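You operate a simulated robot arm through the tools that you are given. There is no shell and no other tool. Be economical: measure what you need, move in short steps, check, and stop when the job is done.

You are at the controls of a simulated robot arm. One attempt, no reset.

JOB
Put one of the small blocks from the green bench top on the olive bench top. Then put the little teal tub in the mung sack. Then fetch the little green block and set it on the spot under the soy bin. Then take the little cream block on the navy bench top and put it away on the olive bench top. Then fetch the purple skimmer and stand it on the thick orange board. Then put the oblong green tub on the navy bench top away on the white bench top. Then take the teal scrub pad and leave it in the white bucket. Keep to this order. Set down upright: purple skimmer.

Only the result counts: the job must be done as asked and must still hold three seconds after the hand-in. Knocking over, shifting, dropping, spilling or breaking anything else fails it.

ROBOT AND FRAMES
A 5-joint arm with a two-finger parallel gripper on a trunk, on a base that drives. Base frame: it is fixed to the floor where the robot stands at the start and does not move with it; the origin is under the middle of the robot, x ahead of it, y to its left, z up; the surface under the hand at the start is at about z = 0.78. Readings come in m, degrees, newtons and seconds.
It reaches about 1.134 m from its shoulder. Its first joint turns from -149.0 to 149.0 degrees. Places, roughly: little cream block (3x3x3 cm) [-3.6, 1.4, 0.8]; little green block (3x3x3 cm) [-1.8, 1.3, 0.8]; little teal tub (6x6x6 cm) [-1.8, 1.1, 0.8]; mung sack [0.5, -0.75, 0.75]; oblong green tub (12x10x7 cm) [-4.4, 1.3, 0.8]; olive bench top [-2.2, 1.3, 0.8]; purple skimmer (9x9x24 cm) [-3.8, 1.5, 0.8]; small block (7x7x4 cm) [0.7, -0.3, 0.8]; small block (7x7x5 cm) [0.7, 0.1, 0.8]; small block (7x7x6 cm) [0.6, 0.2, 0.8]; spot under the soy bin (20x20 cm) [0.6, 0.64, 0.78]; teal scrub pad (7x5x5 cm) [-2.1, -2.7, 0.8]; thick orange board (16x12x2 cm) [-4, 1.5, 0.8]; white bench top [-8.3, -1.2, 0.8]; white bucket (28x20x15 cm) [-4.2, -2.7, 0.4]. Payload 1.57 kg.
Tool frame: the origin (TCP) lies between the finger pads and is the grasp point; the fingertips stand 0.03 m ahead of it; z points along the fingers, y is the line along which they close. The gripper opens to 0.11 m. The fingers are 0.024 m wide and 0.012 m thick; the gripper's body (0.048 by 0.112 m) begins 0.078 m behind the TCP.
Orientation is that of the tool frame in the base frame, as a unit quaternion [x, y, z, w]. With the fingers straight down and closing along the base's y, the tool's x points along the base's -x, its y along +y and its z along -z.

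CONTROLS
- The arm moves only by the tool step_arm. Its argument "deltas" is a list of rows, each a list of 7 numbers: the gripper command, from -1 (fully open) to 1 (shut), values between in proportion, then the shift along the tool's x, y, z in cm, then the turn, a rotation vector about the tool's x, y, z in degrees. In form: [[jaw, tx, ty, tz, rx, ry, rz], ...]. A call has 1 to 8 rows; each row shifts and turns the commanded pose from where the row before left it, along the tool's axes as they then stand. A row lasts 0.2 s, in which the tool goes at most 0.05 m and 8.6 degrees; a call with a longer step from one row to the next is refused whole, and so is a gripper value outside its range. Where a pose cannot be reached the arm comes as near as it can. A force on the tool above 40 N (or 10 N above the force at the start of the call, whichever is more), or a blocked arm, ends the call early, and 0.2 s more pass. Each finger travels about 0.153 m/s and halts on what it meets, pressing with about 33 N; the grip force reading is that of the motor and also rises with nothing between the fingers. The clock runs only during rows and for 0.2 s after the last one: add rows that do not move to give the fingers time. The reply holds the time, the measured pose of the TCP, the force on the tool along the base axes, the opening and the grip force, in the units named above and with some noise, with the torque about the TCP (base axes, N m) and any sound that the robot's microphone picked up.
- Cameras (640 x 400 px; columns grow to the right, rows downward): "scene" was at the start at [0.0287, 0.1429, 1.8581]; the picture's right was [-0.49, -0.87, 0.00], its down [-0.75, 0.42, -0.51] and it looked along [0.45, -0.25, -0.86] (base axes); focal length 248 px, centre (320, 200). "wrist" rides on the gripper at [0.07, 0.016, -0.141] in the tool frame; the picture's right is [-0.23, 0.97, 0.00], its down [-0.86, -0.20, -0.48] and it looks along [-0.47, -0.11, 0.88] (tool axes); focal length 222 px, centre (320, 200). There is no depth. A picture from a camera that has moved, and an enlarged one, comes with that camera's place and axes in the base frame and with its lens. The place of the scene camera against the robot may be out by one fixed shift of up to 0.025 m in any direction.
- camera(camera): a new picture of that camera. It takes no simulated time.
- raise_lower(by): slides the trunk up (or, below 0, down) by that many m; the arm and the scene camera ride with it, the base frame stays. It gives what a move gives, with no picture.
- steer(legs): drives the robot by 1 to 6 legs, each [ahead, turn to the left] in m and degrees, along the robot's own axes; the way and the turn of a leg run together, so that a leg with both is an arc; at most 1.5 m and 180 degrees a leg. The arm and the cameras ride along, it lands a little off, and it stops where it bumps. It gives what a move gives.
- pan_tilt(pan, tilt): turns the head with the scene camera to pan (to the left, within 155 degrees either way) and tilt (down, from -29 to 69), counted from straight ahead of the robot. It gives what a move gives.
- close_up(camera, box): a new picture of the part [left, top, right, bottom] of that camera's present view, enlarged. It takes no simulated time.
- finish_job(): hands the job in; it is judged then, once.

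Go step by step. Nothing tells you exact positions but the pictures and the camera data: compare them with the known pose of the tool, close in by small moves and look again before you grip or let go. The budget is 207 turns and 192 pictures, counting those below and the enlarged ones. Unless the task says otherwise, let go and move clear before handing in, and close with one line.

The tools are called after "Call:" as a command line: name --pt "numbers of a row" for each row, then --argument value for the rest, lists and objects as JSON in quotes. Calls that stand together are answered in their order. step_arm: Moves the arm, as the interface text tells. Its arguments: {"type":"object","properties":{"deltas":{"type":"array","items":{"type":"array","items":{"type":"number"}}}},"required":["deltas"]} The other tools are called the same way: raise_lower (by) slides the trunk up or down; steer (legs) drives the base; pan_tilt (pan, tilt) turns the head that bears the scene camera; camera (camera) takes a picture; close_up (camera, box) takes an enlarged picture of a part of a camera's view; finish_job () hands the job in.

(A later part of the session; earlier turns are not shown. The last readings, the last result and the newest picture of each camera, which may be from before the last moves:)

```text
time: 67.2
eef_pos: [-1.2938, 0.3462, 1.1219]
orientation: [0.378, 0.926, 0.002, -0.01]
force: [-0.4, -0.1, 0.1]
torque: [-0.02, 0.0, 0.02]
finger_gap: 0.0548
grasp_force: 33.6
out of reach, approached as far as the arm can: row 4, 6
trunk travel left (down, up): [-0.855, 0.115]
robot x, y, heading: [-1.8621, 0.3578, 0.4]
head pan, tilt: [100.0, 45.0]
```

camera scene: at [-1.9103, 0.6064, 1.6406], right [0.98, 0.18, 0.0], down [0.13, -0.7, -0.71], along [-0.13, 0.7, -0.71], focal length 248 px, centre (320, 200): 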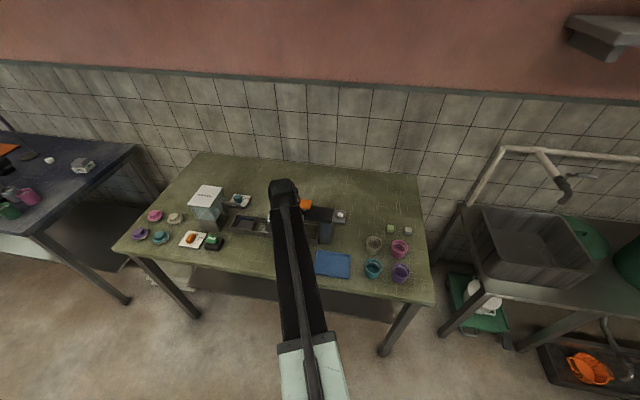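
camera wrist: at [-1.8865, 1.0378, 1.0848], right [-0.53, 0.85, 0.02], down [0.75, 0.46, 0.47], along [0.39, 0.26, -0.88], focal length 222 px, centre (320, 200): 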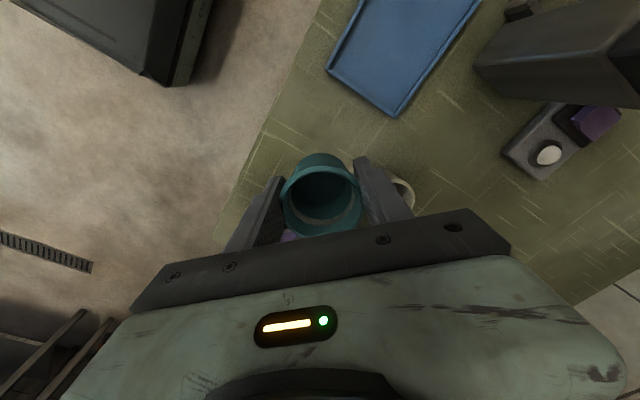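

Call:
steer --legs '[[0.4, -22], [1.2, 0], [0.3, 22]]'

Call:
pan_tilt --pan -35 --tilt 50

Call:
camera --camera "scene"

```text
time: 77.0
eef_pos: [0.4989, -0.2173, 1.1217]
orientation: [0.377, 0.926, 0.001, -0.01]
force: [0.0, 0.9, -0.1]
torque: [-0.01, 0.02, 0.04]
finger_gap: 0.0546
grasp_force: 33.1
trunk travel left (down, up): [-0.855, 0.115]
robot x, y, heading: [-0.0699, -0.2268, 1.1]
head pan, tilt: [100.0, 45.0]
```

```text
time: 79.2
eef_pos: [0.4978, -0.2181, 1.1224]
orientation: [0.377, 0.926, 0.001, -0.01]
force: [0.3, -0.3, 0.2]
torque: [0.02, -0.02, -0.01]
finger_gap: 0.0543
grasp_force: 32.9
trunk travel left (down, up): [-0.855, 0.115]
robot x, y, heading: [-0.0749, -0.2296, 0.7]
head pan, tilt: [-35.0, 50.0]
```

```text
161 pictures are left
camera scene: at [-0.041, -0.0998, 1.8492], right [-0.56, -0.83, 0.0], down [-0.63, 0.43, -0.64], along [0.53, -0.36, -0.77], focal length 248 px, centre (320, 200)
```

scene: 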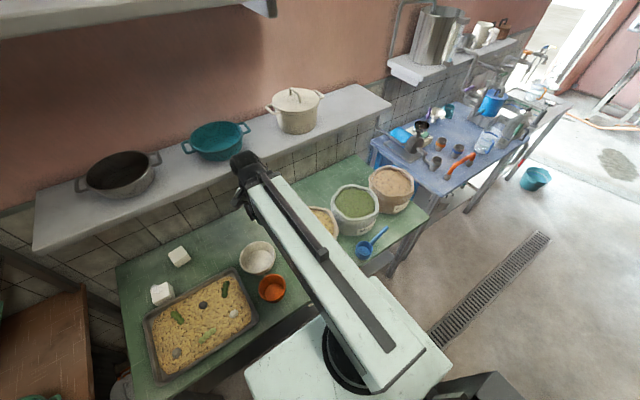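

The mung sack (green) is near (0.50, -0.69). I'll move the tub over it and check with the wrist camera.

Call:
step_arm --pt "0.2 -3.28 -3.37 0 0 0 0" --pt "0.2 -3.28 -3.37 0 0 0 0" --pt "0.2 -3.28 -3.37 0 0 0 0" --pt "0.2 -3.28 -3.37 0 0 0 0" --pt "0.2 -3.28 -3.37 0 0 0 0" --pt "0.2 -3.28 -3.37 0 0 0 0" --pt "0.2 -3.28 -3.37 0 0 0 0" --pt "0.2 -3.28 -3.37 0 0 0 0"

Call:
step_arm --pt "0.2 -3.28 -3.37 0 0 0 0" --pt "0.2 -3.28 -3.37 0 0 0 0"

Call:
camera --camera "wrist"

Call:
camera --camera "scene"

```text
time: 81.0
eef_pos: [0.4971, -0.5958, 1.1217]
orientation: [0.378, 0.926, 0.002, -0.01]
force: [0.5, -0.6, -0.1]
torque: [-0.01, 0.0, 0.01]
finger_gap: 0.0542
grasp_force: 33.3
trunk travel left (down, up): [-0.855, 0.115]
robot x, y, heading: [-0.072, -0.2229, 0.9]
head pan, tilt: [-35.0, 50.0]
```

```text
time: 81.6
eef_pos: [0.4979, -0.689, 1.1209]
orientation: [0.377, 0.926, 0.002, -0.01]
force: [0.3, -0.1, -0.5]
torque: [0.07, -0.01, -0.01]
finger_gap: 0.0544
grasp_force: 33.0
out of reach, approached as far as the arm can: row 2
trunk travel left (down, up): [-0.855, 0.115]
robot x, y, heading: [-0.0741, -0.2281, 0.8]
head pan, tilt: [-35.0, 50.0]
```

```text
160 pictures are left
camera wrist: at [0.4608, -0.6311, 1.2653], right [0.84, 0.54, -0.01], down [0.48, -0.74, 0.46], along [0.24, -0.39, -0.89], focal length 222 px, centre (320, 200)
```

wrist: 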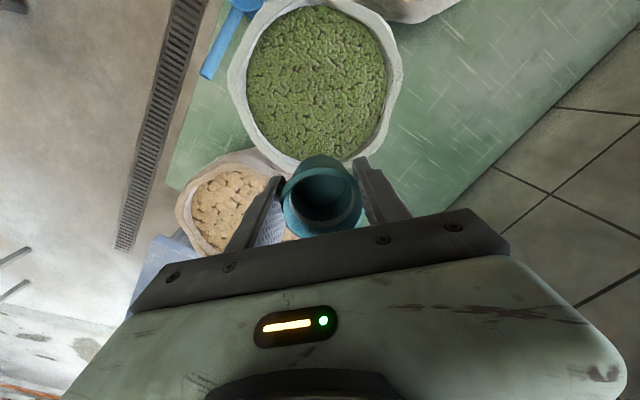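

```text
159 pictures are left
camera scene: at [-0.041, -0.1009, 1.8492], right [-0.56, -0.83, 0.0], down [-0.63, 0.43, -0.64], along [0.53, -0.36, -0.77], focal length 248 px, centre (320, 200)
```

scene: 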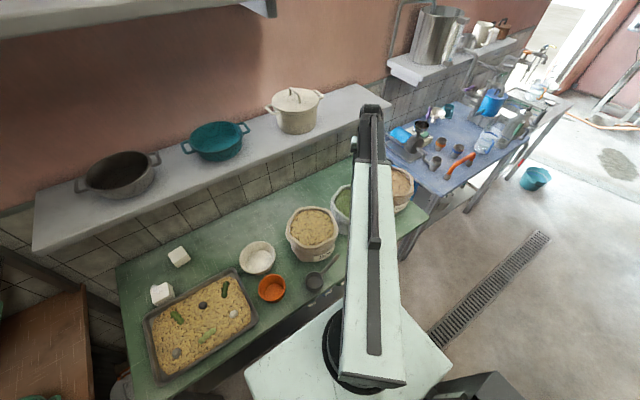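

Wrist view puts the mung centre at about (0.455, -0.633). I'll correct and lower.

Call:
step_arm --pt "0.2 3.4 0.43 0 0 0 0" --pt "0.2 3.4 0.43 0 0 0 0"

Call:
raise_lower --by -0.15

Call:
camera --camera "wrist"

Call:
camera --camera "scene"

```text
time: 82.2
eef_pos: [0.4547, -0.6353, 1.122]
orientation: [0.378, 0.926, 0.001, -0.009]
force: [-0.8, -0.1, -0.4]
torque: [0.02, 0.01, 0.01]
finger_gap: 0.0541
grasp_force: 33.4
trunk travel left (down, up): [-0.855, 0.115]
robot x, y, heading: [-0.0741, -0.2273, 0.8]
head pan, tilt: [-35.0, 50.0]
```

```text
time: 83.9
eef_pos: [0.4542, -0.6345, 0.9722]
orientation: [0.378, 0.926, 0.002, -0.01]
force: [0.0, 0.0, 0.1]
torque: [-0.03, 0.03, -0.01]
finger_gap: 0.0543
grasp_force: 33.3
trunk travel left (down, up): [-0.705, 0.265]
robot x, y, heading: [-0.0728, -0.2267, 1.0]
head pan, tilt: [-35.0, 50.0]
```

```text
158 pictures are left
camera wrist: at [0.4183, -0.5764, 1.1156], right [0.84, 0.54, -0.01], down [0.48, -0.74, 0.46], along [0.24, -0.4, -0.89], focal length 222 px, centre (320, 200)
```

wrist: 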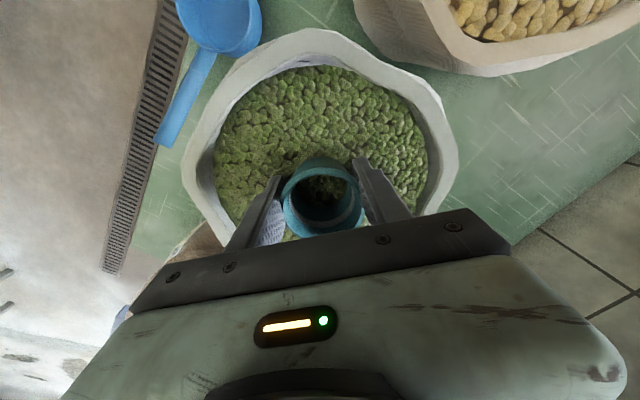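

```text
157 pictures are left
camera scene: at [-0.0411, -0.0999, 1.6992], right [-0.56, -0.83, 0.0], down [-0.63, 0.43, -0.64], along [0.53, -0.36, -0.77], focal length 248 px, centre (320, 200)
```

scene: 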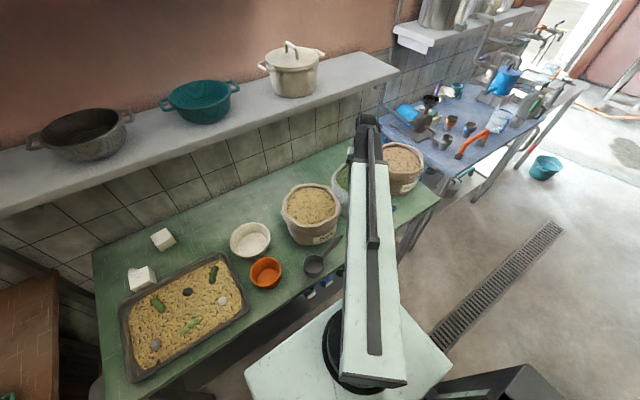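

Centred over the mung. Lowering gently.

Call:
raise_lower --by -0.06

Call:
camera --camera "wrist"

```text
time: 84.9
eef_pos: [0.4552, -0.6343, 0.9126]
orientation: [0.379, 0.926, 0.002, -0.01]
force: [0.3, 0.5, -1.0]
torque: [-0.02, 0.0, 0.02]
finger_gap: 0.0538
grasp_force: 32.7
trunk travel left (down, up): [-0.645, 0.325]
robot x, y, heading: [-0.0702, -0.226, 0.9]
head pan, tilt: [-35.0, 50.0]
```

```text
156 pictures are left
camera wrist: at [0.4182, -0.5764, 1.0556], right [0.84, 0.54, -0.01], down [0.48, -0.74, 0.46], along [0.24, -0.4, -0.89], focal length 222 px, centre (320, 200)
```

wrist: 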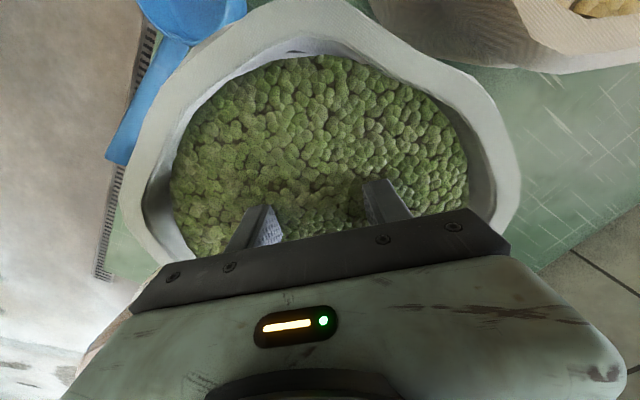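

The tub has dipped into the beans with little resistance. I'll lower a little more to feel for support.

Call:
raise_lower --by -0.02

Call:
pan_tilt --pan -55 --tilt 45

Call:
camera --camera "scene"

Call:
close_up --camera "wrist" --box '[200, 120, 440, 270]'

```text
time: 85.6
eef_pos: [0.4551, -0.6347, 0.8929]
orientation: [0.378, 0.926, 0.001, -0.01]
force: [-0.8, -0.1, -1.0]
torque: [-0.02, -0.01, 0.01]
finger_gap: 0.0541
grasp_force: 33.5
trunk travel left (down, up): [-0.625, 0.345]
robot x, y, heading: [-0.0716, -0.2239, 0.9]
head pan, tilt: [-35.0, 50.0]
```

```text
time: 86.4
eef_pos: [0.4539, -0.6354, 0.8928]
orientation: [0.378, 0.926, 0.001, -0.009]
force: [-0.2, 0.1, 0.1]
torque: [-0.02, 0.02, -0.03]
finger_gap: 0.0539
grasp_force: 33.3
trunk travel left (down, up): [-0.625, 0.345]
robot x, y, heading: [-0.0735, -0.2245, 1.0]
head pan, tilt: [-55.0, 45.0]
```

```text
155 pictures are left
camera scene: at [-0.0571, -0.1226, 1.6261], right [-0.81, -0.59, 0.0], down [-0.42, 0.57, -0.71], along [0.42, -0.57, -0.71], focal length 248 px, centre (320, 200)
```

scene: 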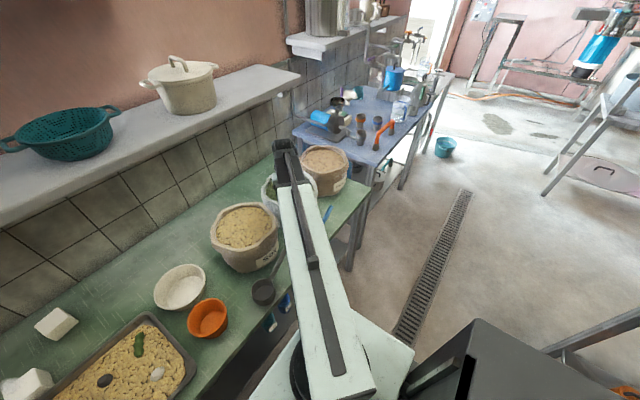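

```text
2.67 times, centred on (320, 195) of wrist
camera zoom: at [0.4183, -0.5764, 1.0356], right [0.84, 0.54, -0.01], down [0.48, -0.74, 0.46], along [0.24, -0.4, -0.89], focal length 592 px, centre (320, 213)
```

zoom: 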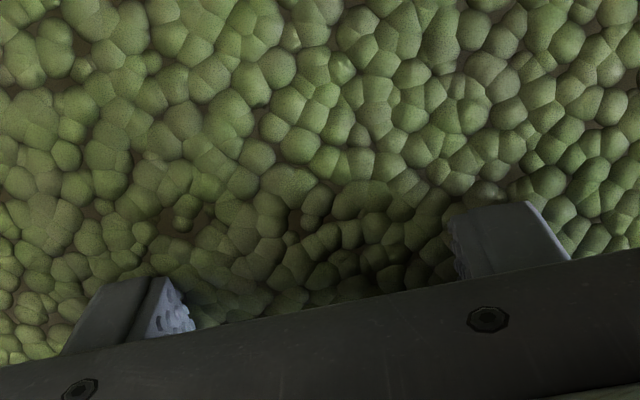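

Call:
raise_lower --by -0.03

Call:
camera --camera "wrist"

```text
time: 87.2
eef_pos: [0.4551, -0.6342, 0.8609]
orientation: [0.378, 0.926, 0.001, -0.01]
force: [0.3, -0.8, 0.6]
torque: [-0.01, 0.0, -0.02]
finger_gap: 0.0537
grasp_force: 32.9
trunk travel left (down, up): [-0.595, 0.375]
robot x, y, heading: [-0.0715, -0.2249, 0.7]
head pan, tilt: [-55.0, 45.0]
```

```text
153 pictures are left
camera wrist: at [0.4183, -0.5764, 1.0055], right [0.84, 0.54, -0.01], down [0.48, -0.74, 0.46], along [0.24, -0.4, -0.89], focal length 222 px, centre (320, 200)
```

wrist: 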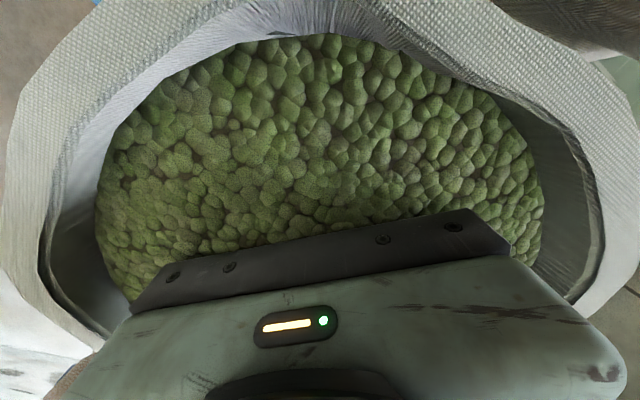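

Call:
raise_lower --by -0.02

Call:
step_arm --pt "-0.2 0 0 0 0 0 0" --pt "-0.5 0 0 0 0 0 0" --pt "-0.5 0 0 0 0 0 0" --pt "-0.5 0 0 0 0 0 0"

Call:
raise_lower --by 0.12

Call:
camera --camera "wrist"

```text
time: 87.8
eef_pos: [0.4547, -0.635, 0.8414]
orientation: [0.378, 0.926, 0.002, -0.01]
force: [0.1, 0.3, -0.5]
torque: [-0.01, 0.0, 0.01]
finger_gap: 0.054
grasp_force: 33.0
trunk travel left (down, up): [-0.575, 0.395]
robot x, y, heading: [-0.0689, -0.2241, 0.9]
head pan, tilt: [-55.0, 45.0]
```

```text
time: 88.8
eef_pos: [0.4551, -0.6344, 0.843]
orientation: [0.378, 0.926, 0.002, -0.01]
force: [-0.6, -0.2, 0.1]
torque: [0.0, 0.0, 0.0]
finger_gap: 0.0825
grasp_force: 0.0
trunk travel left (down, up): [-0.575, 0.395]
robot x, y, heading: [-0.0704, -0.2253, 0.8]
head pan, tilt: [-55.0, 45.0]
```

```text
time: 90.3
eef_pos: [0.4545, -0.6353, 0.9619]
orientation: [0.378, 0.926, 0.001, -0.009]
force: [0.7, -0.3, 0.6]
torque: [0.01, 0.01, -0.02]
finger_gap: 0.0822
grasp_force: 0.0
trunk travel left (down, up): [-0.695, 0.275]
robot x, y, heading: [-0.0709, -0.2215, 1.0]
head pan, tilt: [-55.0, 45.0]
```

```text
152 pictures are left
camera wrist: at [0.4183, -0.5764, 1.1055], right [0.84, 0.54, -0.01], down [0.48, -0.74, 0.46], along [0.24, -0.4, -0.89], focal length 222 px, centre (320, 200)
```

wrist: 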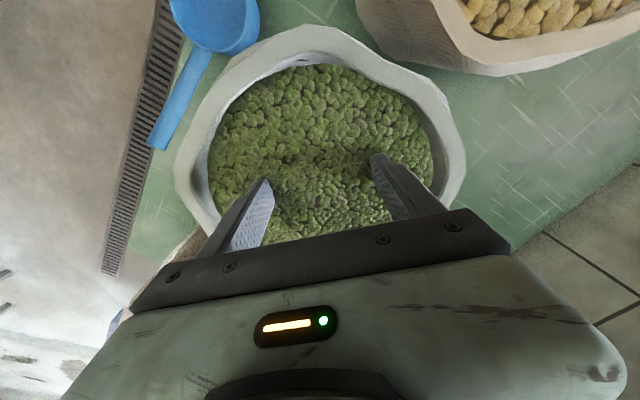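

The tub is in the mung sack. I'll look at the soy-bin spot while here, then go back for the green block.

Call:
raise_lower --by 0.16

Call:
step_arm --pt "-0.5 3.0 3.5 0 0 0 0" --pt "-0.5 3.0 3.5 0 0 0 0" --pt "-0.5 3.0 3.5 0 0 0 0" --pt "-0.5 3.0 3.5 0 0 0 0" --pt "-0.5 3.0 3.5 0 0 0 0" --pt "-0.5 3.0 3.5 0 0 0 0" --pt "-0.5 3.0 3.5 0 0 0 0" --pt "-0.5 3.0 3.5 0 0 0 0"

Call:
pan_tilt --pan 40 --tilt 40

Call:
camera --camera "scene"

```text
time: 92.2
eef_pos: [0.4542, -0.6351, 1.1229]
orientation: [0.378, 0.926, 0.002, -0.009]
force: [0.0, 0.6, 0.4]
torque: [-0.01, 0.0, -0.01]
finger_gap: 0.0825
grasp_force: 0.0
trunk travel left (down, up): [-0.855, 0.115]
robot x, y, heading: [-0.0686, -0.2274, 1.2]
head pan, tilt: [-55.0, 45.0]
```

```text
time: 94.0
eef_pos: [0.4956, -0.2695, 1.1214]
orientation: [0.379, 0.925, 0.001, -0.01]
force: [-0.3, 0.1, 0.0]
torque: [-0.03, 0.02, -0.02]
finger_gap: 0.0825
grasp_force: 0.1
out of reach, approached as far as the arm can: row 6, 7, 8
trunk travel left (down, up): [-0.855, 0.115]
robot x, y, heading: [-0.0687, -0.2264, 0.7]
head pan, tilt: [-55.0, 45.0]
```

```text
time: 95.7
eef_pos: [0.4956, -0.2694, 1.122]
orientation: [0.377, 0.926, 0.0, -0.011]
force: [0.5, -0.9, -1.3]
torque: [-0.03, 0.0, 0.01]
finger_gap: 0.0825
grasp_force: 0.1
trunk travel left (down, up): [-0.855, 0.115]
robot x, y, heading: [-0.0693, -0.2309, 1.0]
head pan, tilt: [40.0, 40.0]
```

```text
151 pictures are left
camera scene: at [-0.0406, -0.001, 1.8633], right [0.65, -0.76, 0.0], down [-0.49, -0.42, -0.77], along [0.58, 0.5, -0.64], focal length 248 px, centre (320, 200)
```

scene: 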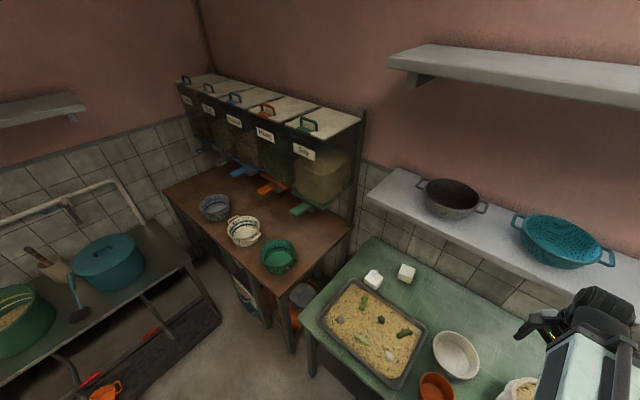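

Call:
close_up --camera "scene" --box '[200, 90, 400, 290]'

```text
2.00 times, centred on (300, 190) of scene
camera zoom: at [-0.0406, -0.001, 1.8633], right [0.65, -0.76, 0.0], down [-0.49, -0.42, -0.77], along [0.58, 0.5, -0.64], focal length 495 px, centre (360, 220)
```

zoom: 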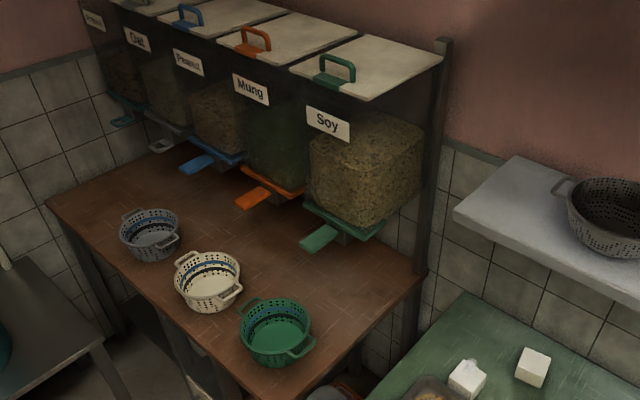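

The spot lies under the chute, with limited headroom, so I'll need a tilted grip for the green block. Driving back to the olive bench.

Call:
steer --legs '[[-0.3, -22], [-1.2, 0], [-0.4, 22]]'

Call:
pan_tilt --pan 90 --tilt 45

Call:
camera --camera "scene"

```text
time: 105.5
eef_pos: [-1.3106, 0.2742, 1.1231]
orientation: [0.37, 0.929, 0.0, -0.01]
force: [0.0, 0.3, -0.4]
torque: [0.03, 0.0, 0.01]
finger_gap: 0.0825
grasp_force: 0.1
trunk travel left (down, up): [-0.855, 0.115]
robot x, y, heading: [-1.8783, 0.3159, 2.4]
head pan, tilt: [40.0, 40.0]
```

```text
time: 106.7
eef_pos: [-1.3092, 0.2735, 1.1212]
orientation: [0.368, 0.93, 0.0, -0.011]
force: [-0.5, -0.2, -0.6]
torque: [0.01, 0.01, -0.05]
finger_gap: 0.0824
grasp_force: 0.1
trunk travel left (down, up): [-0.855, 0.115]
robot x, y, heading: [-1.8763, 0.3142, 2.4]
head pan, tilt: [90.0, 45.0]
```

```text
149 pictures are left
camera scene: at [-1.9187, 0.5667, 1.8561], right [1.0, 0.04, 0.0], down [0.03, -0.71, -0.71], along [-0.03, 0.71, -0.71], focal length 248 px, centre (320, 200)
```

scene: 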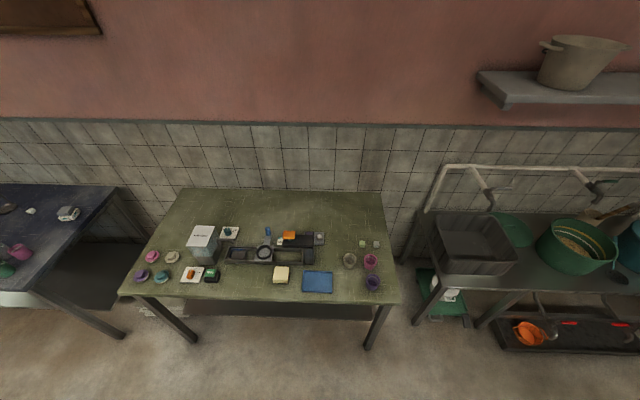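

The green block is near (-1.76, 1.27), with a grey block beside it. I'll shift the base closer and in line with it.

Call:
steer --legs '[[0, -22.4], [-0.4, 0], [0, 20], [0.49, 0]]'

Call:
camera --camera "scene"

Call:
close_up --camera "scene" --box '[290, 190, 430, 290]'

```text
time: 113.9
eef_pos: [-1.1941, 0.3873, 1.1215]
orientation: [0.389, 0.921, 0.001, -0.011]
force: [-0.2, 0.4, -0.6]
torque: [0.01, 0.0, 0.0]
finger_gap: 0.0829
grasp_force: 0.2
trunk travel left (down, up): [-0.855, 0.115]
robot x, y, heading: [-1.7624, 0.4562, -0.4]
head pan, tilt: [90.0, 45.0]
```

```text
148 pictures are left
camera scene: at [-1.7894, 0.7099, 1.8561], right [1.0, -0.01, 0.0], down [0.0, -0.71, -0.71], along [0.0, 0.71, -0.71], focal length 248 px, centre (320, 200)
```

scene: 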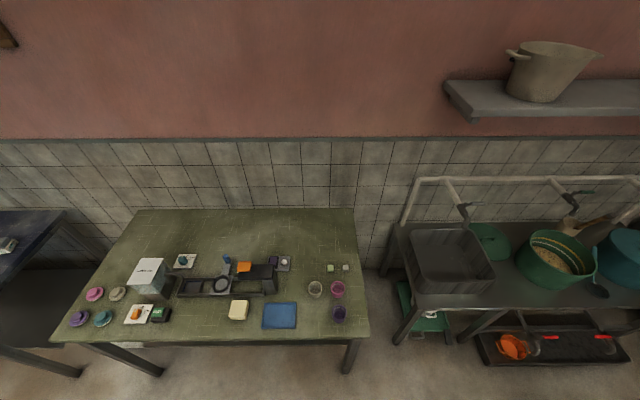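

```text
4.00 times, centred on (360, 240) of scene
camera zoom: at [-1.7894, 0.7099, 1.8561], right [1.0, -0.01, 0.0], down [0.0, -0.71, -0.71], along [0.0, 0.71, -0.71], focal length 990 px, centre (160, 40)
```

zoom: 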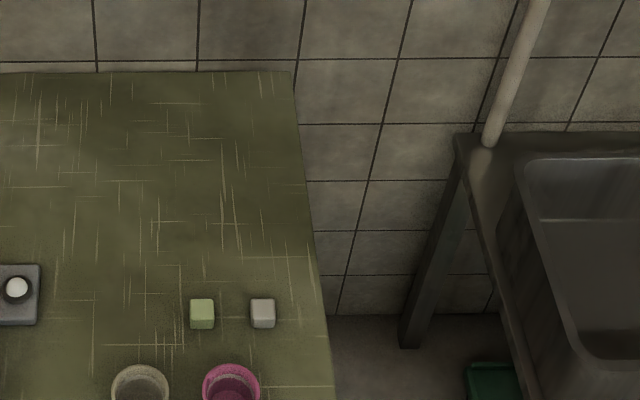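

Call:
step_arm --pt "-0.5 2.6 3.87 0 0 0 -6.5" --pt "-0.5 2.6 3.87 0 0 0 -6.5" --pt "-0.5 2.6 3.87 0 0 0 -6.5" --pt "-0.5 2.6 3.87 0 0 0 -6.5" --pt "-0.5 2.6 3.87 0 0 0 -6.5" --pt "-0.5 2.6 3.87 0 0 0 -6.5" --pt "-0.5 2.6 3.87 0 0 0 -6.5" --pt "-0.5 2.6 3.87 0 0 0 -6.5"

Call:
step_arm --pt "-0.5 1.52 4.42 0 0 0 -6.5" --pt "-0.5 1.52 4.42 0 0 0 -6.5" --pt "-0.5 1.52 4.42 0 0 0 -6.5" --pt "-0.5 1.52 4.42 0 0 0 -6.5" --pt "-0.5 1.52 4.42 0 0 0 -6.5" --pt "-0.5 1.52 4.42 0 0 0 -6.5" --pt "-0.5 1.52 4.42 0 0 0 -6.5" --pt "-0.5 1.52 4.42 0 0 0 -6.5"

Call:
step_arm --pt "-0.5 0.57 4.64 0 0 0 -6.5" --pt "-0.5 0.57 4.64 0 0 0 -6.5" --pt "-0.5 0.57 4.64 0 0 0 -6.5" --pt "-0.5 0.57 4.64 0 0 0 -6.5" --pt "-0.5 0.57 4.64 0 0 0 -6.5"

```text
time: 115.7
eef_pos: [-1.2662, 0.7418, 1.1215]
orientation: [-0.056, 0.998, 0.006, -0.01]
force: [-0.3, 0.4, -0.6]
torque: [0.03, -0.01, 0.0]
finger_gap: 0.0826
grasp_force: 0.0
out of reach, approached as far as the arm can: row 6
trunk travel left (down, up): [-0.855, 0.115]
robot x, y, heading: [-1.7627, 0.4561, -0.5]
head pan, tilt: [90.0, 45.0]
```

```text
time: 117.5
eef_pos: [-1.5331, 0.9829, 1.1225]
orientation: [-0.488, 0.873, 0.008, -0.006]
force: [-0.2, 0.2, 0.2]
torque: [-0.02, -0.04, 0.04]
finger_gap: 0.0825
grasp_force: 0.0
out of reach, approached as far as the arm can: row 2, 5
trunk travel left (down, up): [-0.855, 0.115]
robot x, y, heading: [-1.7587, 0.4561, -0.3]
head pan, tilt: [90.0, 45.0]
```

```text
time: 118.7
eef_pos: [-1.7596, 1.0288, 1.1226]
orientation: [0.713, -0.701, -0.011, 0.003]
force: [0.4, -0.3, -0.2]
torque: [0.01, -0.02, -0.03]
finger_gap: 0.0825
grasp_force: 0.1
out of reach, approached as far as the arm can: row 1, 4
trunk travel left (down, up): [-0.855, 0.115]
robot x, y, heading: [-1.7637, 0.4563, -0.4]
head pan, tilt: [90.0, 45.0]
```

Call:
step_arm --pt "-0.5 -2 0 0 0 -7.6 0" --pt "-0.5 -2 0 0 0 -7.6 0" --pt "-0.5 0 0 0 0 -7.6 0" --pt "-0.5 0 0 0 0 -7.6 0" --pt "-0.5 0 0 0 0 -7.6 0"

Call:
camera --camera "wrist"

Call:
camera --camera "scene"

```text
time: 119.9
eef_pos: [-1.7647, 1.1293, 1.1742]
orientation: [0.671, -0.664, -0.242, -0.225]
force: [0.2, 0.3, -0.2]
torque: [0.03, -0.03, 0.0]
finger_gap: 0.0825
grasp_force: 0.1
out of reach, approached as far as the arm can: row 2, 3, 4, 5
trunk travel left (down, up): [-0.855, 0.115]
robot x, y, heading: [-1.7598, 0.4608, -0.3]
head pan, tilt: [90.0, 45.0]
```

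```text
146 pictures are left
camera wrist: at [-1.778, 0.985, 1.2422], right [-0.97, 0.16, 0.16], down [0.21, 0.37, 0.9], along [0.09, 0.91, -0.4], focal length 222 px, centre (320, 200)
```

wrist: 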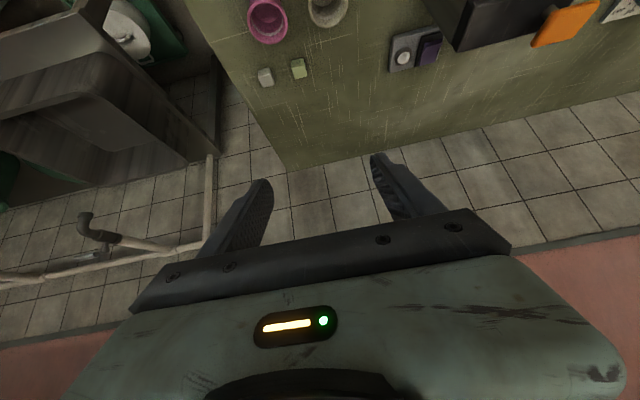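

```text
145 pictures are left
camera scene: at [-1.7905, 0.7102, 1.856], right [1.0, -0.01, 0.0], down [0.0, -0.71, -0.71], along [0.0, 0.71, -0.71], focal length 248 px, centre (320, 200)
```

scene: 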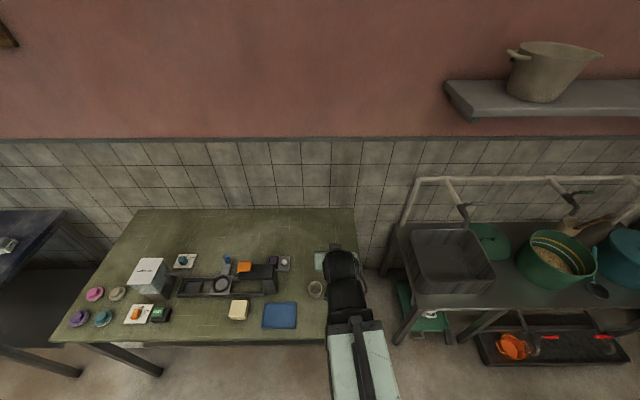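

Call:
step_arm --pt "-0.5 -3.7 -0.3 2.95 0 0 0" --pt "-0.5 -3.7 -0.3 2.95 0 0 0" --pt "-0.5 -3.7 -0.3 2.95 0 0 0"

Call:
raise_lower --by -0.24

Call:
camera --camera "wrist"

```text
time: 120.7
eef_pos: [-1.756, 1.2716, 1.1733]
orientation: [0.67, -0.665, -0.242, -0.225]
force: [-0.6, -1.0, 0.4]
torque: [0.0, 0.02, 0.01]
finger_gap: 0.0826
grasp_force: 0.1
trunk travel left (down, up): [-0.855, 0.115]
robot x, y, heading: [-1.7607, 0.4571, -0.3]
head pan, tilt: [90.0, 45.0]
```

```text
time: 123.2
eef_pos: [-1.7565, 1.2707, 0.9344]
orientation: [0.67, -0.665, -0.241, -0.225]
force: [-0.2, -0.6, -0.3]
torque: [-0.02, -0.02, -0.01]
finger_gap: 0.0829
grasp_force: 0.0
trunk travel left (down, up): [-0.615, 0.355]
robot x, y, heading: [-1.7654, 0.4558, -0.2]
head pan, tilt: [90.0, 45.0]
```

```text
144 pictures are left
camera wrist: at [-1.77, 1.1267, 1.0023], right [-0.97, 0.16, 0.16], down [0.21, 0.37, 0.9], along [0.09, 0.91, -0.4], focal length 222 px, centre (320, 200)
```

wrist: 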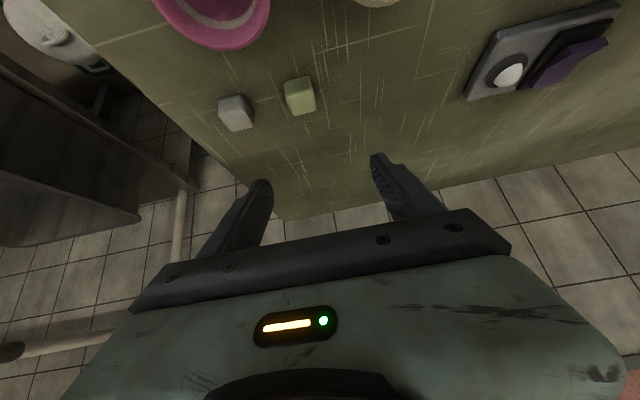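

Call:
step_arm --pt "0.09 0.78 -0.4 -0.62 0 0 0" --pt "0.09 0 0 0 0 0 0" --pt "0.09 0 0 0 0 0 0"

Call:
raise_lower --by -0.06

Call:
camera --camera "wrist"

```text
time: 124.0
eef_pos: [-1.7529, 1.2595, 0.9329]
orientation: [0.67, -0.665, -0.241, -0.225]
force: [0.5, 0.0, -0.5]
torque: [0.0, -0.01, -0.01]
finger_gap: 0.05
grasp_force: 0.0
trunk travel left (down, up): [-0.615, 0.355]
robot x, y, heading: [-1.7605, 0.4577, -0.2]
head pan, tilt: [90.0, 45.0]
```

```text
time: 125.0
eef_pos: [-1.7526, 1.2597, 0.8746]
orientation: [0.671, -0.664, -0.241, -0.225]
force: [0.5, -0.9, 0.4]
torque: [-0.03, -0.01, 0.02]
finger_gap: 0.0505
grasp_force: 0.1
trunk travel left (down, up): [-0.555, 0.415]
robot x, y, heading: [-1.7615, 0.4556, -0.5]
head pan, tilt: [90.0, 45.0]
```

```text
143 pictures are left
camera wrist: at [-1.7659, 1.1166, 0.9423], right [-0.97, 0.16, 0.16], down [0.21, 0.37, 0.9], along [0.09, 0.91, -0.4], focal length 222 px, centre (320, 200)
```

wrist: 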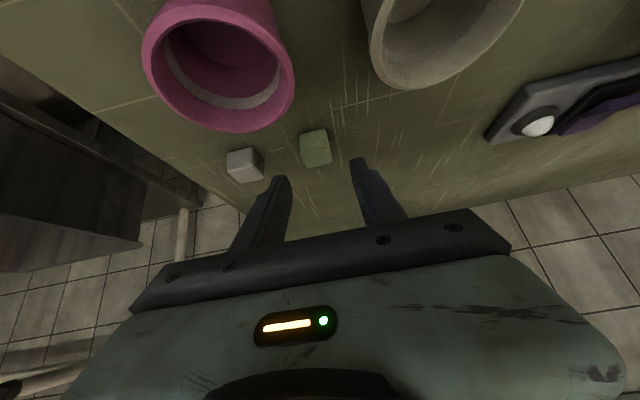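

Call:
raise_lower --by -0.037

Call:
camera --camera "wrist"

```text
time: 125.8
eef_pos: [-1.7522, 1.2605, 0.8363]
orientation: [0.67, -0.665, -0.241, -0.226]
force: [-0.4, -0.6, -0.2]
torque: [0.02, 0.01, -0.01]
finger_gap: 0.0502
grasp_force: 0.0
trunk travel left (down, up): [-0.518, 0.452]
robot x, y, heading: [-1.7613, 0.4535, -0.3]
head pan, tilt: [90.0, 45.0]
```

```text
142 pictures are left
camera wrist: at [-1.7659, 1.1167, 0.9052], right [-0.97, 0.16, 0.16], down [0.21, 0.37, 0.9], along [0.09, 0.91, -0.4], focal length 222 px, centre (320, 200)
```

wrist: 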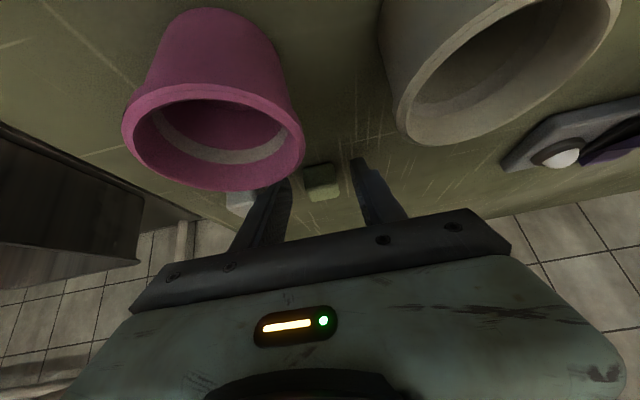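

Call:
step_arm --pt "0.7 0 0 0 0 0 0" --pt "0.7 0 0 0 0 0 0" --pt "0.7 0 0 0 0 0 0"

Call:
raise_lower --by 0.08

Call:
camera --camera "wrist"

```text
time: 126.6
eef_pos: [-1.7537, 1.26, 0.8375]
orientation: [0.671, -0.664, -0.242, -0.225]
force: [-0.6, -0.1, 0.5]
torque: [0.01, -0.01, 0.0]
finger_gap: 0.0264
grasp_force: 33.5
trunk travel left (down, up): [-0.518, 0.452]
robot x, y, heading: [-1.7627, 0.4556, -0.3]
head pan, tilt: [90.0, 45.0]
```

```text
time: 127.8
eef_pos: [-1.7528, 1.2606, 0.9152]
orientation: [0.671, -0.664, -0.242, -0.224]
force: [0.1, 0.6, -0.7]
torque: [-0.04, -0.01, -0.02]
finger_gap: 0.0267
grasp_force: 32.9
trunk travel left (down, up): [-0.598, 0.372]
robot x, y, heading: [-1.7636, 0.457, -0.4]
head pan, tilt: [90.0, 45.0]
```

```text
141 pictures are left
camera wrist: at [-1.7659, 1.1168, 0.9852], right [-0.97, 0.16, 0.16], down [0.21, 0.38, 0.9], along [0.09, 0.91, -0.4], focal length 222 px, centre (320, 200)
```

wrist: 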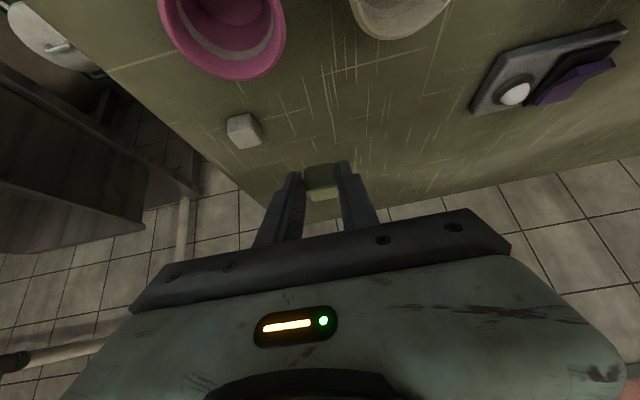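

The block is held. I'll raise, retract slightly and swing the arm toward the front, keeping the tilt.

Call:
raise_lower --by 0.24

Call:
step_arm --pt "0.7 3.5 0 -2.8 0 0 0" --pt "0.7 3.5 0 -2.8 0 0 0" --pt "0.7 0.13 -4.86 -0.1 2.43 0 3.05" --pt "0.7 0.13 -4.86 -0.1 2.43 0 3.05" --pt "0.7 0.13 -4.86 -0.1 2.43 0 3.05" --pt "0.7 0.13 -4.86 -0.1 2.43 0 3.05" --pt "0.7 0.13 -4.86 -0.1 2.43 0 3.05" --pt "0.7 0.13 -4.86 -0.1 2.43 0 3.05"

Call:
step_arm --pt "0.7 0.13 -4.86 -0.1 2.43 0 3.05" --pt "0.7 0.13 -4.86 -0.1 2.43 0 3.05" --pt "0.7 0.13 -4.86 -0.1 2.43 0 3.05" --pt "0.7 0.13 -4.86 -0.1 2.43 0 3.05" --pt "0.7 0.13 -4.86 -0.1 2.43 0 3.05" --pt "0.7 0.13 -4.86 -0.1 2.43 0 3.05" --pt "0.7 0.13 -4.86 -0.1 2.43 0 3.05" --pt "0.7 0.13 -4.86 -0.1 2.43 0 3.05"

```text
time: 130.3
eef_pos: [-1.7535, 1.2604, 1.1557]
orientation: [0.671, -0.665, -0.241, -0.224]
force: [-0.1, 0.3, 0.1]
torque: [0.02, 0.01, 0.0]
finger_gap: 0.0264
grasp_force: 32.9
trunk travel left (down, up): [-0.838, 0.132]
robot x, y, heading: [-1.762, 0.4576, -0.5]
head pan, tilt: [90.0, 45.0]
```

```text
time: 132.1
eef_pos: [-1.4649, 1.1152, 1.1557]
orientation: [-0.522, 0.788, 0.187, 0.267]
force: [0.7, 0.4, -0.3]
torque: [-0.01, -0.02, -0.03]
finger_gap: 0.0266
grasp_force: 33.1
out of reach, approached as far as the arm can: row 7
trunk travel left (down, up): [-0.838, 0.132]
robot x, y, heading: [-1.7599, 0.458, -0.4]
head pan, tilt: [90.0, 45.0]
```

```text
time: 133.9
eef_pos: [-1.1652, 0.8778, 1.1543]
orientation: [-0.293, 0.9, 0.104, 0.305]
force: [1.0, -0.5, -0.1]
torque: [-0.02, 0.04, 0.0]
finger_gap: 0.0263
grasp_force: 33.5
out of reach, approached as far as the arm can: row 6
trunk travel left (down, up): [-0.838, 0.132]
robot x, y, heading: [-1.7601, 0.4564, -0.1]
head pan, tilt: [90.0, 45.0]
```

Call:
steer --legs '[[0.4, -18], [0.82, 0], [0.35, 18]]'

Call:
pan_tilt --pan 40 --tilt 40

Call:
camera --camera "scene"

Call:
camera --camera "wrist"

```text
time: 142.2
eef_pos: [0.3499, 0.4982, 1.1539]
orientation: [-0.292, 0.9, 0.105, 0.305]
force: [0.5, 0.6, 0.2]
torque: [0.01, 0.01, -0.01]
finger_gap: 0.0263
grasp_force: 33.2
trunk travel left (down, up): [-0.838, 0.132]
robot x, y, heading: [-0.249, 0.071, -0.0]
head pan, tilt: [90.0, 45.0]
```

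```text
time: 143.4
eef_pos: [0.3505, 0.4983, 1.1538]
orientation: [-0.292, 0.901, 0.104, 0.305]
force: [-0.7, -0.2, -0.9]
torque: [0.01, -0.02, 0.01]
finger_gap: 0.026
grasp_force: 32.8
trunk travel left (down, up): [-0.838, 0.132]
robot x, y, heading: [-0.2509, 0.0758, -0.1]
head pan, tilt: [40.0, 40.0]
```

```text
140 pictures are left
camera scene: at [-0.2119, 0.2979, 1.8463], right [0.64, -0.77, 0.0], down [-0.49, -0.41, -0.77], along [0.59, 0.49, -0.64], focal length 248 px, centre (320, 200)
```

scene: 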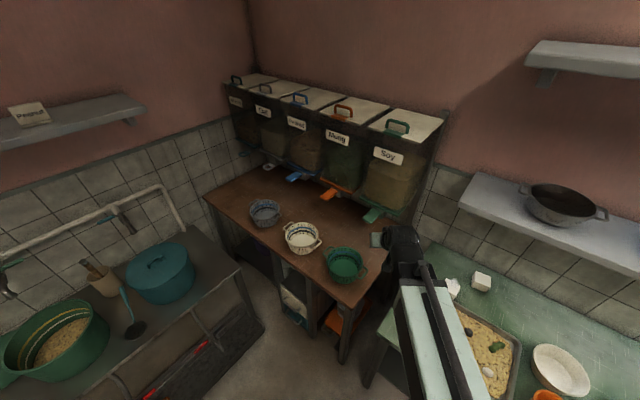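

```text
139 pictures are left
camera wrist: at [0.2271, 0.4268, 1.225], right [-0.43, 0.89, 0.15], down [0.43, 0.06, 0.9], along [0.79, 0.45, -0.41], focal length 222 px, centre (320, 200)
```

wrist: 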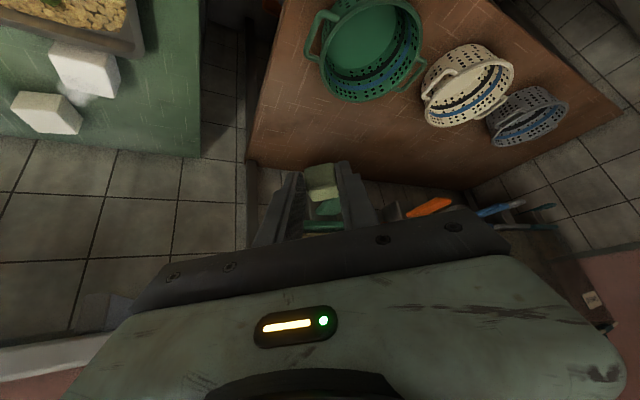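

I'll lower in the gap between the benches first, then inspect before moving in.

Call:
raise_lower --by -0.29

Call:
pan_tilt --pan 35 --tilt 45

Call:
camera --camera "scene"

Call:
camera --camera "wrist"

```text
time: 146.3
eef_pos: [0.3498, 0.4984, 0.8645]
orientation: [-0.292, 0.9, 0.105, 0.305]
force: [-0.6, 0.1, -0.3]
torque: [0.01, 0.05, 0.0]
finger_gap: 0.0265
grasp_force: 33.2
trunk travel left (down, up): [-0.548, 0.422]
robot x, y, heading: [-0.2462, 0.0769, -0.4]
head pan, tilt: [40.0, 40.0]
```

```text
time: 147.0
eef_pos: [0.3508, 0.4973, 0.8643]
orientation: [-0.292, 0.901, 0.104, 0.305]
force: [-0.2, 0.3, -0.8]
torque: [-0.01, 0.01, -0.01]
finger_gap: 0.0265
grasp_force: 33.3
trunk travel left (down, up): [-0.548, 0.422]
robot x, y, heading: [-0.2478, 0.0738, 0.1]
head pan, tilt: [35.0, 45.0]
```

```text
138 pictures are left
camera scene: at [-0.2103, 0.2898, 1.5491], right [0.57, -0.82, 0.0], down [-0.58, -0.4, -0.71], along [0.58, 0.4, -0.71], focal length 248 px, centre (320, 200)
```

scene: 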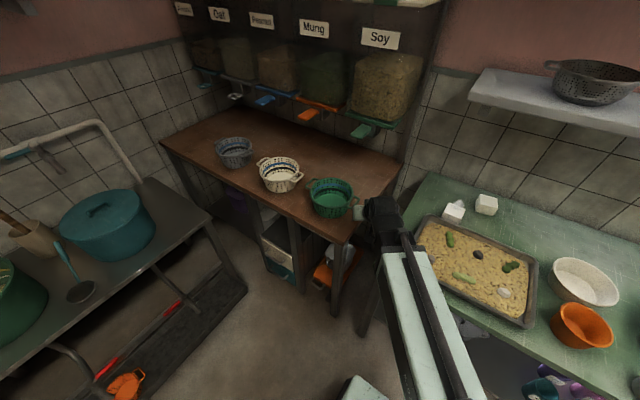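

```text
137 pictures are left
camera wrist: at [0.2271, 0.4268, 0.935], right [-0.43, 0.89, 0.15], down [0.43, 0.06, 0.9], along [0.79, 0.45, -0.41], focal length 222 px, centre (320, 200)
```

wrist: 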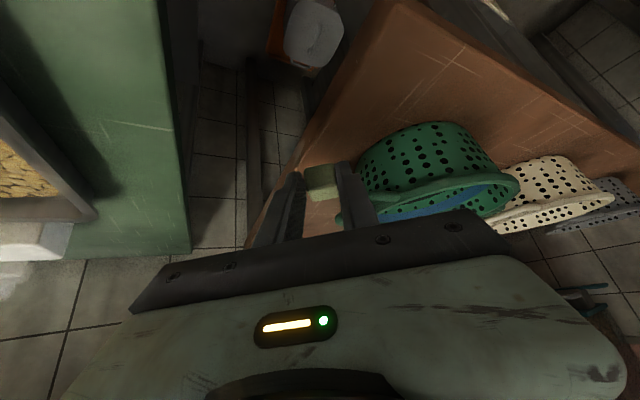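

Call:
steer --legs '[[0.2, 0]]'

Call:
camera --camera "scene"

Call:
camera --camera "wrist"

```text
time: 148.6
eef_pos: [0.5518, 0.497, 0.864]
orientation: [-0.292, 0.9, 0.104, 0.306]
force: [-0.4, 0.0, -0.8]
torque: [-0.03, 0.01, 0.0]
finger_gap: 0.0263
grasp_force: 33.2
trunk travel left (down, up): [-0.548, 0.422]
robot x, y, heading: [-0.0461, 0.0714, -0.2]
head pan, tilt: [35.0, 45.0]
```

```text
136 pictures are left
camera scene: at [-0.0094, 0.2893, 1.5491], right [0.57, -0.82, 0.0], down [-0.58, -0.4, -0.71], along [0.58, 0.4, -0.71], focal length 248 px, centre (320, 200)
```

scene: 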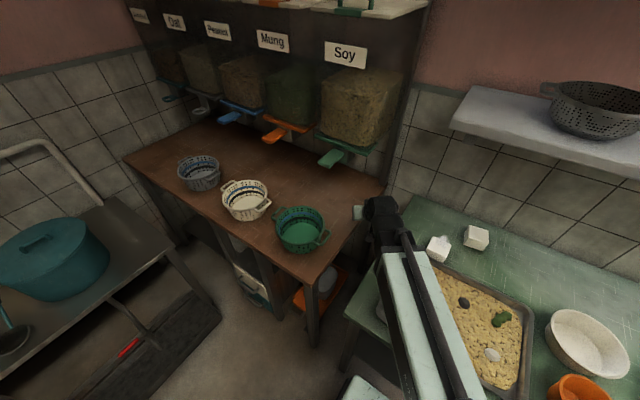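

```text
135 pictures are left
camera wrist: at [0.4282, 0.4264, 0.9351], right [-0.43, 0.89, 0.15], down [0.43, 0.06, 0.9], along [0.79, 0.45, -0.41], focal length 222 px, centre (320, 200)
```

wrist: 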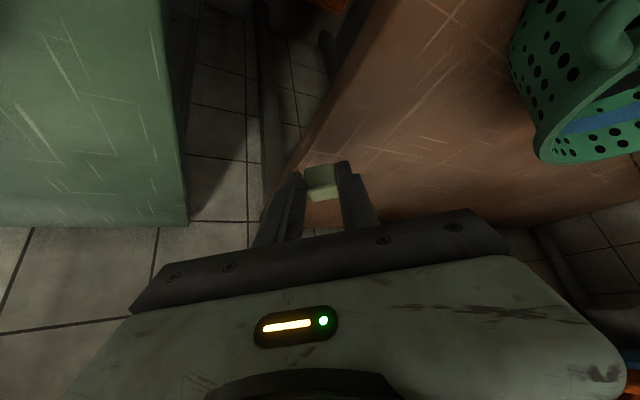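

Chute tip is at about (0.525, 0.64, 1.07), so the low tilted gripper clears it. I'll move the block over the spot.

Call:
step_arm --pt "0.7 -1.76 2.61 1.39 -1.19 0 -1.49" --pt "0.7 -1.76 2.61 1.39 -1.19 0 -1.49" --pt "0.7 -1.76 2.61 1.39 -1.19 0 -1.49"

Call:
camera --camera "wrist"

Call:
close_up --camera "scene" --box '[250, 80, 450, 280]'

```text
time: 149.4
eef_pos: [0.5567, 0.6022, 0.8642]
orientation: [-0.335, 0.885, 0.12, 0.3]
force: [-0.4, -0.2, -0.3]
torque: [0.01, 0.01, 0.02]
finger_gap: 0.0266
grasp_force: 33.0
trunk travel left (down, up): [-0.548, 0.422]
robot x, y, heading: [-0.0481, 0.0729, 0.1]
head pan, tilt: [35.0, 45.0]
```

```text
134 pictures are left
camera wrist: at [0.4404, 0.5177, 0.9351], right [-0.51, 0.84, 0.15], down [0.43, 0.1, 0.9], along [0.74, 0.53, -0.41], focal length 222 px, centre (320, 200)
```

wrist: 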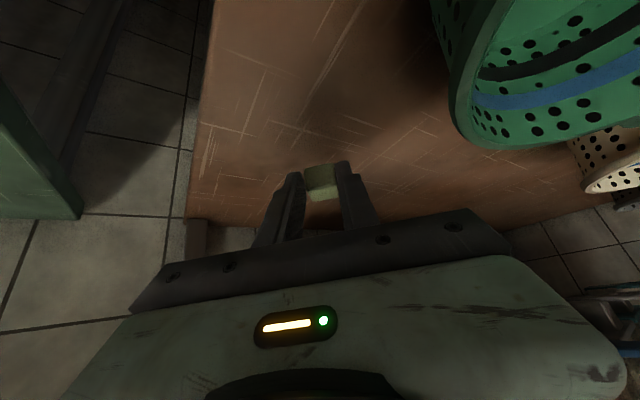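

```text
2.00 times, centred on (350, 180) of scene
camera zoom: at [-0.009, 0.2892, 1.5491], right [0.57, -0.82, 0.0], down [-0.58, -0.4, -0.71], along [0.58, 0.4, -0.71], focal length 495 px, centre (260, 240)
```

zoom: 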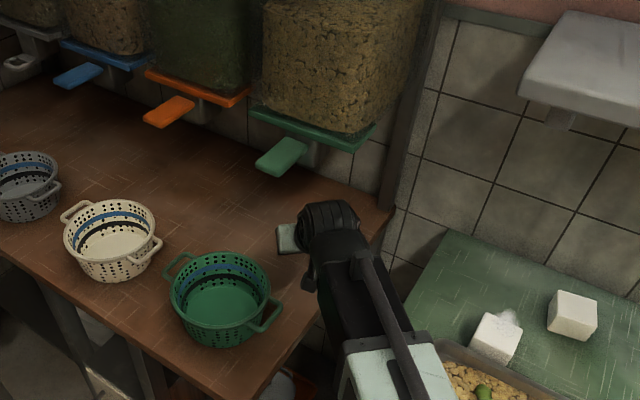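

Call:
raise_lower --by -0.035

Call:
raise_lower --by -0.02

Call:
camera --camera "wrist"

```text
time: 150.2
eef_pos: [0.556, 0.6016, 0.8299]
orientation: [-0.336, 0.885, 0.122, 0.299]
force: [-0.8, -1.1, -0.1]
torque: [-0.04, 0.0, 0.01]
finger_gap: 0.0266
grasp_force: 33.0
trunk travel left (down, up): [-0.513, 0.457]
robot x, y, heading: [-0.0454, 0.0779, -0.3]
head pan, tilt: [35.0, 45.0]
```

```text
time: 150.8
eef_pos: [0.5553, 0.601, 0.8117]
orientation: [-0.336, 0.884, 0.122, 0.302]
force: [2.0, 3.7, 23.5]
torque: [0.48, -0.55, 0.05]
finger_gap: 0.0265
grasp_force: 33.0
trunk travel left (down, up): [-0.493, 0.477]
robot x, y, heading: [-0.0457, 0.0721, -0.1]
head pan, tilt: [35.0, 45.0]
```

```text
132 pictures are left
camera wrist: at [0.4396, 0.5169, 0.8814], right [-0.52, 0.84, 0.15], down [0.42, 0.1, 0.9], along [0.75, 0.53, -0.41], focal length 222 px, centre (320, 200)
```

wrist: 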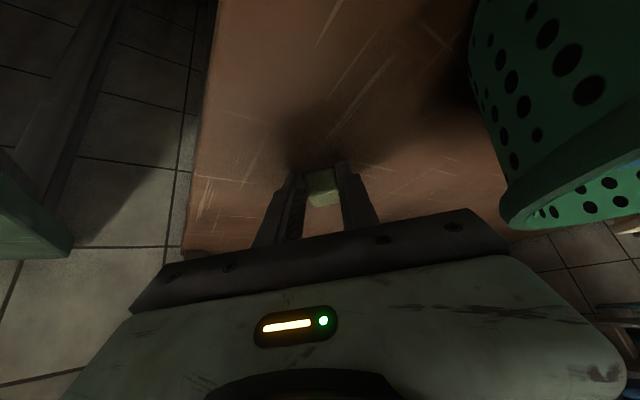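

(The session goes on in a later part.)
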